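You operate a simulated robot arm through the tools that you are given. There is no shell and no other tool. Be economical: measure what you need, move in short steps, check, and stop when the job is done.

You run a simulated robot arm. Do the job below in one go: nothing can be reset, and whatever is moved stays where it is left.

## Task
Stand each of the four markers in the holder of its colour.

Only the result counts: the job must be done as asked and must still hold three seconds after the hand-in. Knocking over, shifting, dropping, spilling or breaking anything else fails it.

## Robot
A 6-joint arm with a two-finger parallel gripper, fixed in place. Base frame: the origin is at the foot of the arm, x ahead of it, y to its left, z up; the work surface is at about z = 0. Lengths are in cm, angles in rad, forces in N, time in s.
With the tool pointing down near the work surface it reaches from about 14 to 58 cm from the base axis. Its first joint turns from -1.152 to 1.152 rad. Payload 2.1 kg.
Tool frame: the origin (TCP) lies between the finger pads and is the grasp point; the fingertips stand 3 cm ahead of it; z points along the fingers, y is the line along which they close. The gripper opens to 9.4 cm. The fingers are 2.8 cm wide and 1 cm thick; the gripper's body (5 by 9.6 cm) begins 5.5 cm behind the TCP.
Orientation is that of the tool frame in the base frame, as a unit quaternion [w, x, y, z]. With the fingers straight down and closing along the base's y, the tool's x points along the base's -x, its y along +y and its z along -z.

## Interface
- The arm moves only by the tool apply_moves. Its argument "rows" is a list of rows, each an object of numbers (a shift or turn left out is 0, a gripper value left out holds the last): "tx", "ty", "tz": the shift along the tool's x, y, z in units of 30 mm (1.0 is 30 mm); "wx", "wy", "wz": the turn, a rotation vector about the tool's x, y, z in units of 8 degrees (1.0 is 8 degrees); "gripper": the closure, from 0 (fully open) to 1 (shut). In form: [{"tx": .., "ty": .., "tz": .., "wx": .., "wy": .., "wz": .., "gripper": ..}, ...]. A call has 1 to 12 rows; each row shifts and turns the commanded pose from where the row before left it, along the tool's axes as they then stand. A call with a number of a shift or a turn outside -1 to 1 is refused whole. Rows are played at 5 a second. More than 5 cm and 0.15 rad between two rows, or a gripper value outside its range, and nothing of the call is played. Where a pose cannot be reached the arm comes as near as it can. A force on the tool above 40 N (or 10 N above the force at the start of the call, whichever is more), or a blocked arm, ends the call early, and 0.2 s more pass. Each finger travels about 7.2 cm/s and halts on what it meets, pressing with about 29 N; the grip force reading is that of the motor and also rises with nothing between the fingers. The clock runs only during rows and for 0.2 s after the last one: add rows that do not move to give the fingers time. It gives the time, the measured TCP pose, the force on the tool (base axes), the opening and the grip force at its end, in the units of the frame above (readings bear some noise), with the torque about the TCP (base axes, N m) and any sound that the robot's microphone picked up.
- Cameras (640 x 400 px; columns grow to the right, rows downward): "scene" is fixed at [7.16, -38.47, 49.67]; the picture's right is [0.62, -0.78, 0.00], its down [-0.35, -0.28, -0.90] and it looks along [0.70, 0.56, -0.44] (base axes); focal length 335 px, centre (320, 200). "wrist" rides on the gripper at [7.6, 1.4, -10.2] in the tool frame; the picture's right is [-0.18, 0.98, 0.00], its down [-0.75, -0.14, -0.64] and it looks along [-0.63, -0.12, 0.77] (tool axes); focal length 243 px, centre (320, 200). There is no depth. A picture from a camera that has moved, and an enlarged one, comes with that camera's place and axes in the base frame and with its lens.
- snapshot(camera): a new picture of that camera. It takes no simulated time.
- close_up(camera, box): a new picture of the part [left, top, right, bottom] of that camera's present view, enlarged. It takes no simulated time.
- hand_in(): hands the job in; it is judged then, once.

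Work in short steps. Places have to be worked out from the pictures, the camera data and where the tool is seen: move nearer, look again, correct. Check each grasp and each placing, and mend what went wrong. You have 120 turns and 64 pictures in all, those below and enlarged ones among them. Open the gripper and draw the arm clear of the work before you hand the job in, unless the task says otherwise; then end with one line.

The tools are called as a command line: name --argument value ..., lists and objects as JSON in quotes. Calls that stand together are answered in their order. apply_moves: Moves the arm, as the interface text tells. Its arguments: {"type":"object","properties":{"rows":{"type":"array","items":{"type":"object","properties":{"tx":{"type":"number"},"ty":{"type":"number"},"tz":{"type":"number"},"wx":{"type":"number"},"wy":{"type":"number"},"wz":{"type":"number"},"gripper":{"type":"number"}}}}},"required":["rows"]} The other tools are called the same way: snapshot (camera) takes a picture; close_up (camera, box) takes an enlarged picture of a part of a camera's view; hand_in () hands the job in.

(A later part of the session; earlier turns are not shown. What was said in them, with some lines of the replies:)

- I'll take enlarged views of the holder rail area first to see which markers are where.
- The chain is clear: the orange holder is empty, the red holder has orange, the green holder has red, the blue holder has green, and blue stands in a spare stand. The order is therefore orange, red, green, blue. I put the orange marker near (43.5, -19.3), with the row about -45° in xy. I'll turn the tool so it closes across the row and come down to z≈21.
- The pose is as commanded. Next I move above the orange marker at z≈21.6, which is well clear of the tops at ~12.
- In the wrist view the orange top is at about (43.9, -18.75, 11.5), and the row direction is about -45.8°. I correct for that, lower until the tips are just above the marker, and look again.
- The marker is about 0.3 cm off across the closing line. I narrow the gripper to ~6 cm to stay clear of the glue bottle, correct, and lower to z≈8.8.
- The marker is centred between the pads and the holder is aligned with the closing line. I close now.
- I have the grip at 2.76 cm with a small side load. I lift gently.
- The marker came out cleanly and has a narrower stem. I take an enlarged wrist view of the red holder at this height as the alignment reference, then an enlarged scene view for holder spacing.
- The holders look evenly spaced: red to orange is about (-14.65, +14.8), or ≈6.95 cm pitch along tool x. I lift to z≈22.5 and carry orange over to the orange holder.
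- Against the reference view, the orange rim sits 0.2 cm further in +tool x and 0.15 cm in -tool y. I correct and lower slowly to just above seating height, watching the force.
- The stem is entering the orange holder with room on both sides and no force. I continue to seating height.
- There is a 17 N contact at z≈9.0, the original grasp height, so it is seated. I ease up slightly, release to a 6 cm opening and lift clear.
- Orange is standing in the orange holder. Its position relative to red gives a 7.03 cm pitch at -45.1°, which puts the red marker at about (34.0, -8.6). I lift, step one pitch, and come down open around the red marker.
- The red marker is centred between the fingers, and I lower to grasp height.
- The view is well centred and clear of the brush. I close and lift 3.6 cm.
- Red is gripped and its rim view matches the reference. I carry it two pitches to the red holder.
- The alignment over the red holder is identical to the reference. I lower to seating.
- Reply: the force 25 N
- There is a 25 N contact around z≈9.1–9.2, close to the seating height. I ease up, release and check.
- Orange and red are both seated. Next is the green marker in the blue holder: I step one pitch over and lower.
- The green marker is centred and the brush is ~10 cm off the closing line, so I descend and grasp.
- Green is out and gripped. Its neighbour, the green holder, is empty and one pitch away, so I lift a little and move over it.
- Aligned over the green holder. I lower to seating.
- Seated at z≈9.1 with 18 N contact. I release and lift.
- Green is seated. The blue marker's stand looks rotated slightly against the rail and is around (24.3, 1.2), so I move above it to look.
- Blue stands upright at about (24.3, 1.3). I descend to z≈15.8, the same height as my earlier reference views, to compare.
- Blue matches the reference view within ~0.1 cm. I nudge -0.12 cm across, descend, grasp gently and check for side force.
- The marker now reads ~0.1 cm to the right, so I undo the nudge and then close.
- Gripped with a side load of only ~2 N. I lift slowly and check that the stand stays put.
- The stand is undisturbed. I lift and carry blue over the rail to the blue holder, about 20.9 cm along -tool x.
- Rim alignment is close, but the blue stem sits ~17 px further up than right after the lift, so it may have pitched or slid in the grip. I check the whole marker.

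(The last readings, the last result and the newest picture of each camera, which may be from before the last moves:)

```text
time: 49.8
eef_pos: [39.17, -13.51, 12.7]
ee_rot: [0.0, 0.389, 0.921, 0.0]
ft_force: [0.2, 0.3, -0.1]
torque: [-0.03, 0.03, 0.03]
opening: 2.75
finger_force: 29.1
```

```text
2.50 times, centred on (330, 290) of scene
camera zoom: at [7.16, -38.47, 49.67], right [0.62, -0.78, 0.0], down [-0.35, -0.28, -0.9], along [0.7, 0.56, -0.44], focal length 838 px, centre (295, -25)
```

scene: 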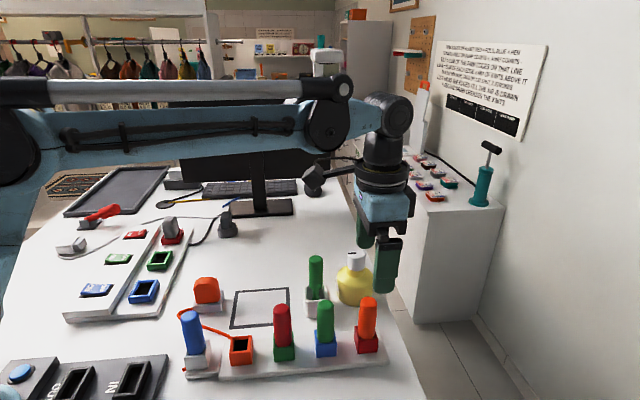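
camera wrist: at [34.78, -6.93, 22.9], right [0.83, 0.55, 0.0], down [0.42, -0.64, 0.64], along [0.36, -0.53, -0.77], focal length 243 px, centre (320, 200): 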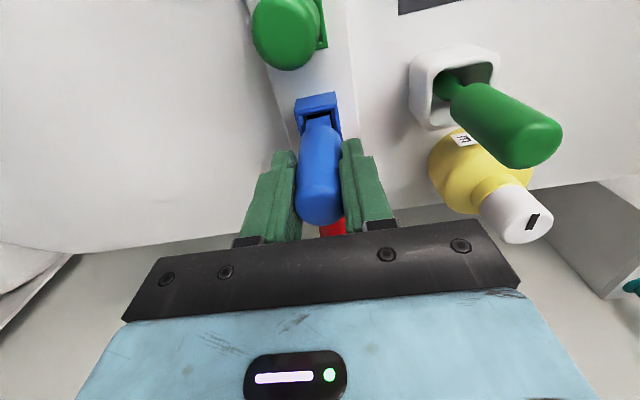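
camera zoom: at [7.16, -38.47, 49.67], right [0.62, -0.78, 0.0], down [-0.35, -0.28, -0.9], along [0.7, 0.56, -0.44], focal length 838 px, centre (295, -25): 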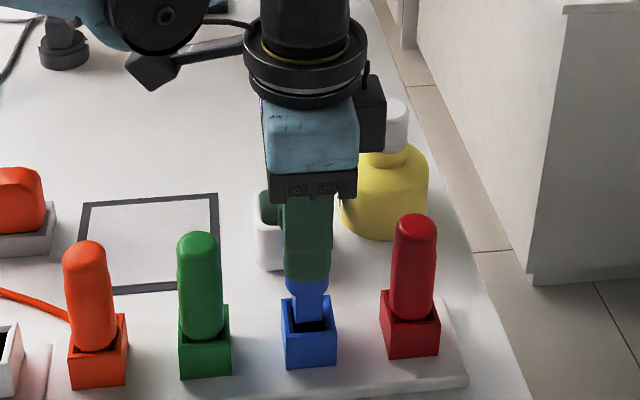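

The marker slid down ~0.6 cm in the grip but is still upright and over the hole. I insert it without delay; contact should come at z≈9.6.

apply_moves --rows '[{"ty": -0.02, "tz": 0.25}, {"tz": 0.3}, {"tz": 0.25}, {"tz": 0.15}, {"tz": 0.05}]'

close_up --camera "scene" --box '[250, 210, 410, 370]'

```text
time: 51.0
eef_pos: [38.98, -13.59, 9.68]
ee_rot: [0.001, 0.388, 0.921, 0.0]
ft_force: [0.0, -1.2, 20.9]
torque: [0.11, -0.23, -0.05]
opening: 2.75
finger_force: 29.4
```

```text
2.50 times, centred on (330, 290) of scene
camera zoom: at [7.15, -38.47, 49.67], right [0.62, -0.78, 0.0], down [-0.35, -0.28, -0.9], along [0.7, 0.56, -0.44], focal length 838 px, centre (295, -25)
```

zoom: 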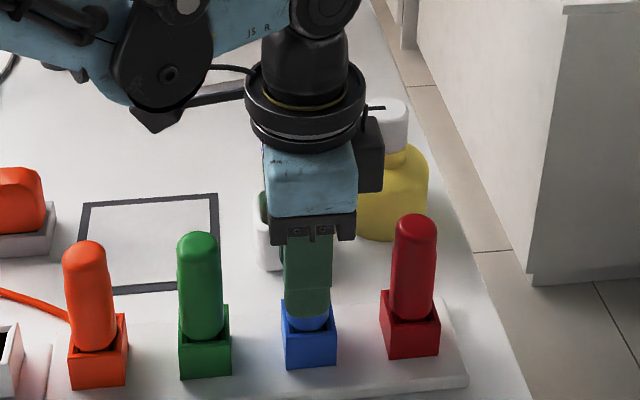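

Blue has bottomed at z≈9.7 as expected. I ease up, release and lift away.

apply_moves --rows '[{"tz": -0.03}, {"gripper": 0.6}, {"gripper": 0.36}, {}, {}]'

apply_moves --rows '[{"tz": -0.5}, {"tz": -0.8}, {"tz": -0.9}, {"tz": -0.9}, {"tz": -0.9}, {"tz": -0.9}, {"tx": 0.9}, {"tx": 0.9}, {"tx": 0.9}, {"tx": 0.9}, {}]'

snapshot --camera "scene"

close_up --camera "scene" --box '[160, 240, 400, 390]'

```text
time: 52.2
eef_pos: [38.97, -13.58, 9.69]
ee_rot: [0.0, 0.389, 0.921, 0.001]
ft_force: [0.7, 0.4, 0.6]
torque: [0.0, 0.0, -0.02]
opening: 6.03
finger_force: 0.1
```

```text
time: 54.6
eef_pos: [31.52, -5.72, 24.46]
ee_rot: [0.0, 0.389, 0.921, 0.0]
ft_force: [0.3, 0.5, 0.1]
torque: [-0.03, 0.01, -0.02]
opening: 6.0
finger_force: 0.0
```

```text
20 pictures are left
```

scene: 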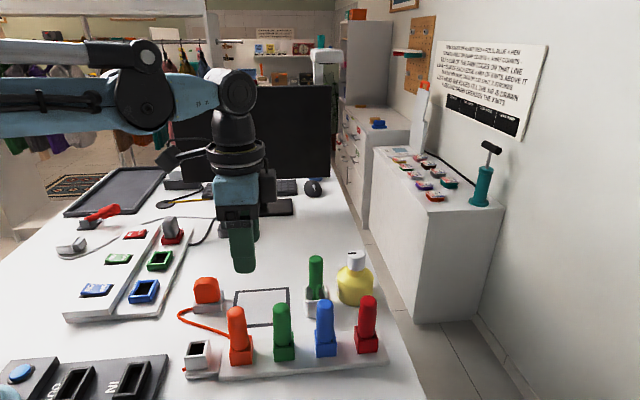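

```text
2.67 times, centred on (280, 315) of scene
camera zoom: at [7.16, -38.47, 49.67], right [0.62, -0.78, 0.0], down [-0.35, -0.28, -0.9], along [0.7, 0.56, -0.44], focal length 894 px, centre (427, -107)
```

zoom: 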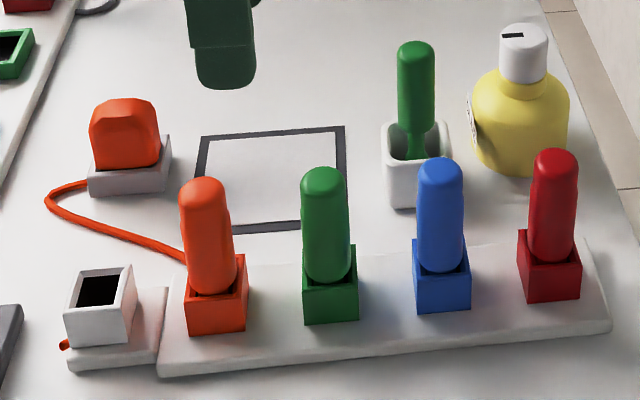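

All four markers stand in their own colour and nothing else has moved. I open the gripper fully, rise a little more and hand in.

apply_moves --rows '[{"tz": -0.9, "gripper": 0.0}, {"tz": -0.9}, {"tz": -0.9}, {}, {}]'

hand_in

```text
time: 55.8
eef_pos: [31.46, -5.78, 32.63]
ee_rot: [0.0, 0.388, 0.922, -0.001]
ft_force: [-0.1, -0.9, 1.1]
torque: [-0.02, -0.03, 0.01]
opening: 9.4
finger_force: 0.1
```

```text
The job is handed in.
```

All four markers (orange, red, green and blue) now stand in the holder of their own colour, with nothing else disturbed in the final pictures, and the job is handed in.
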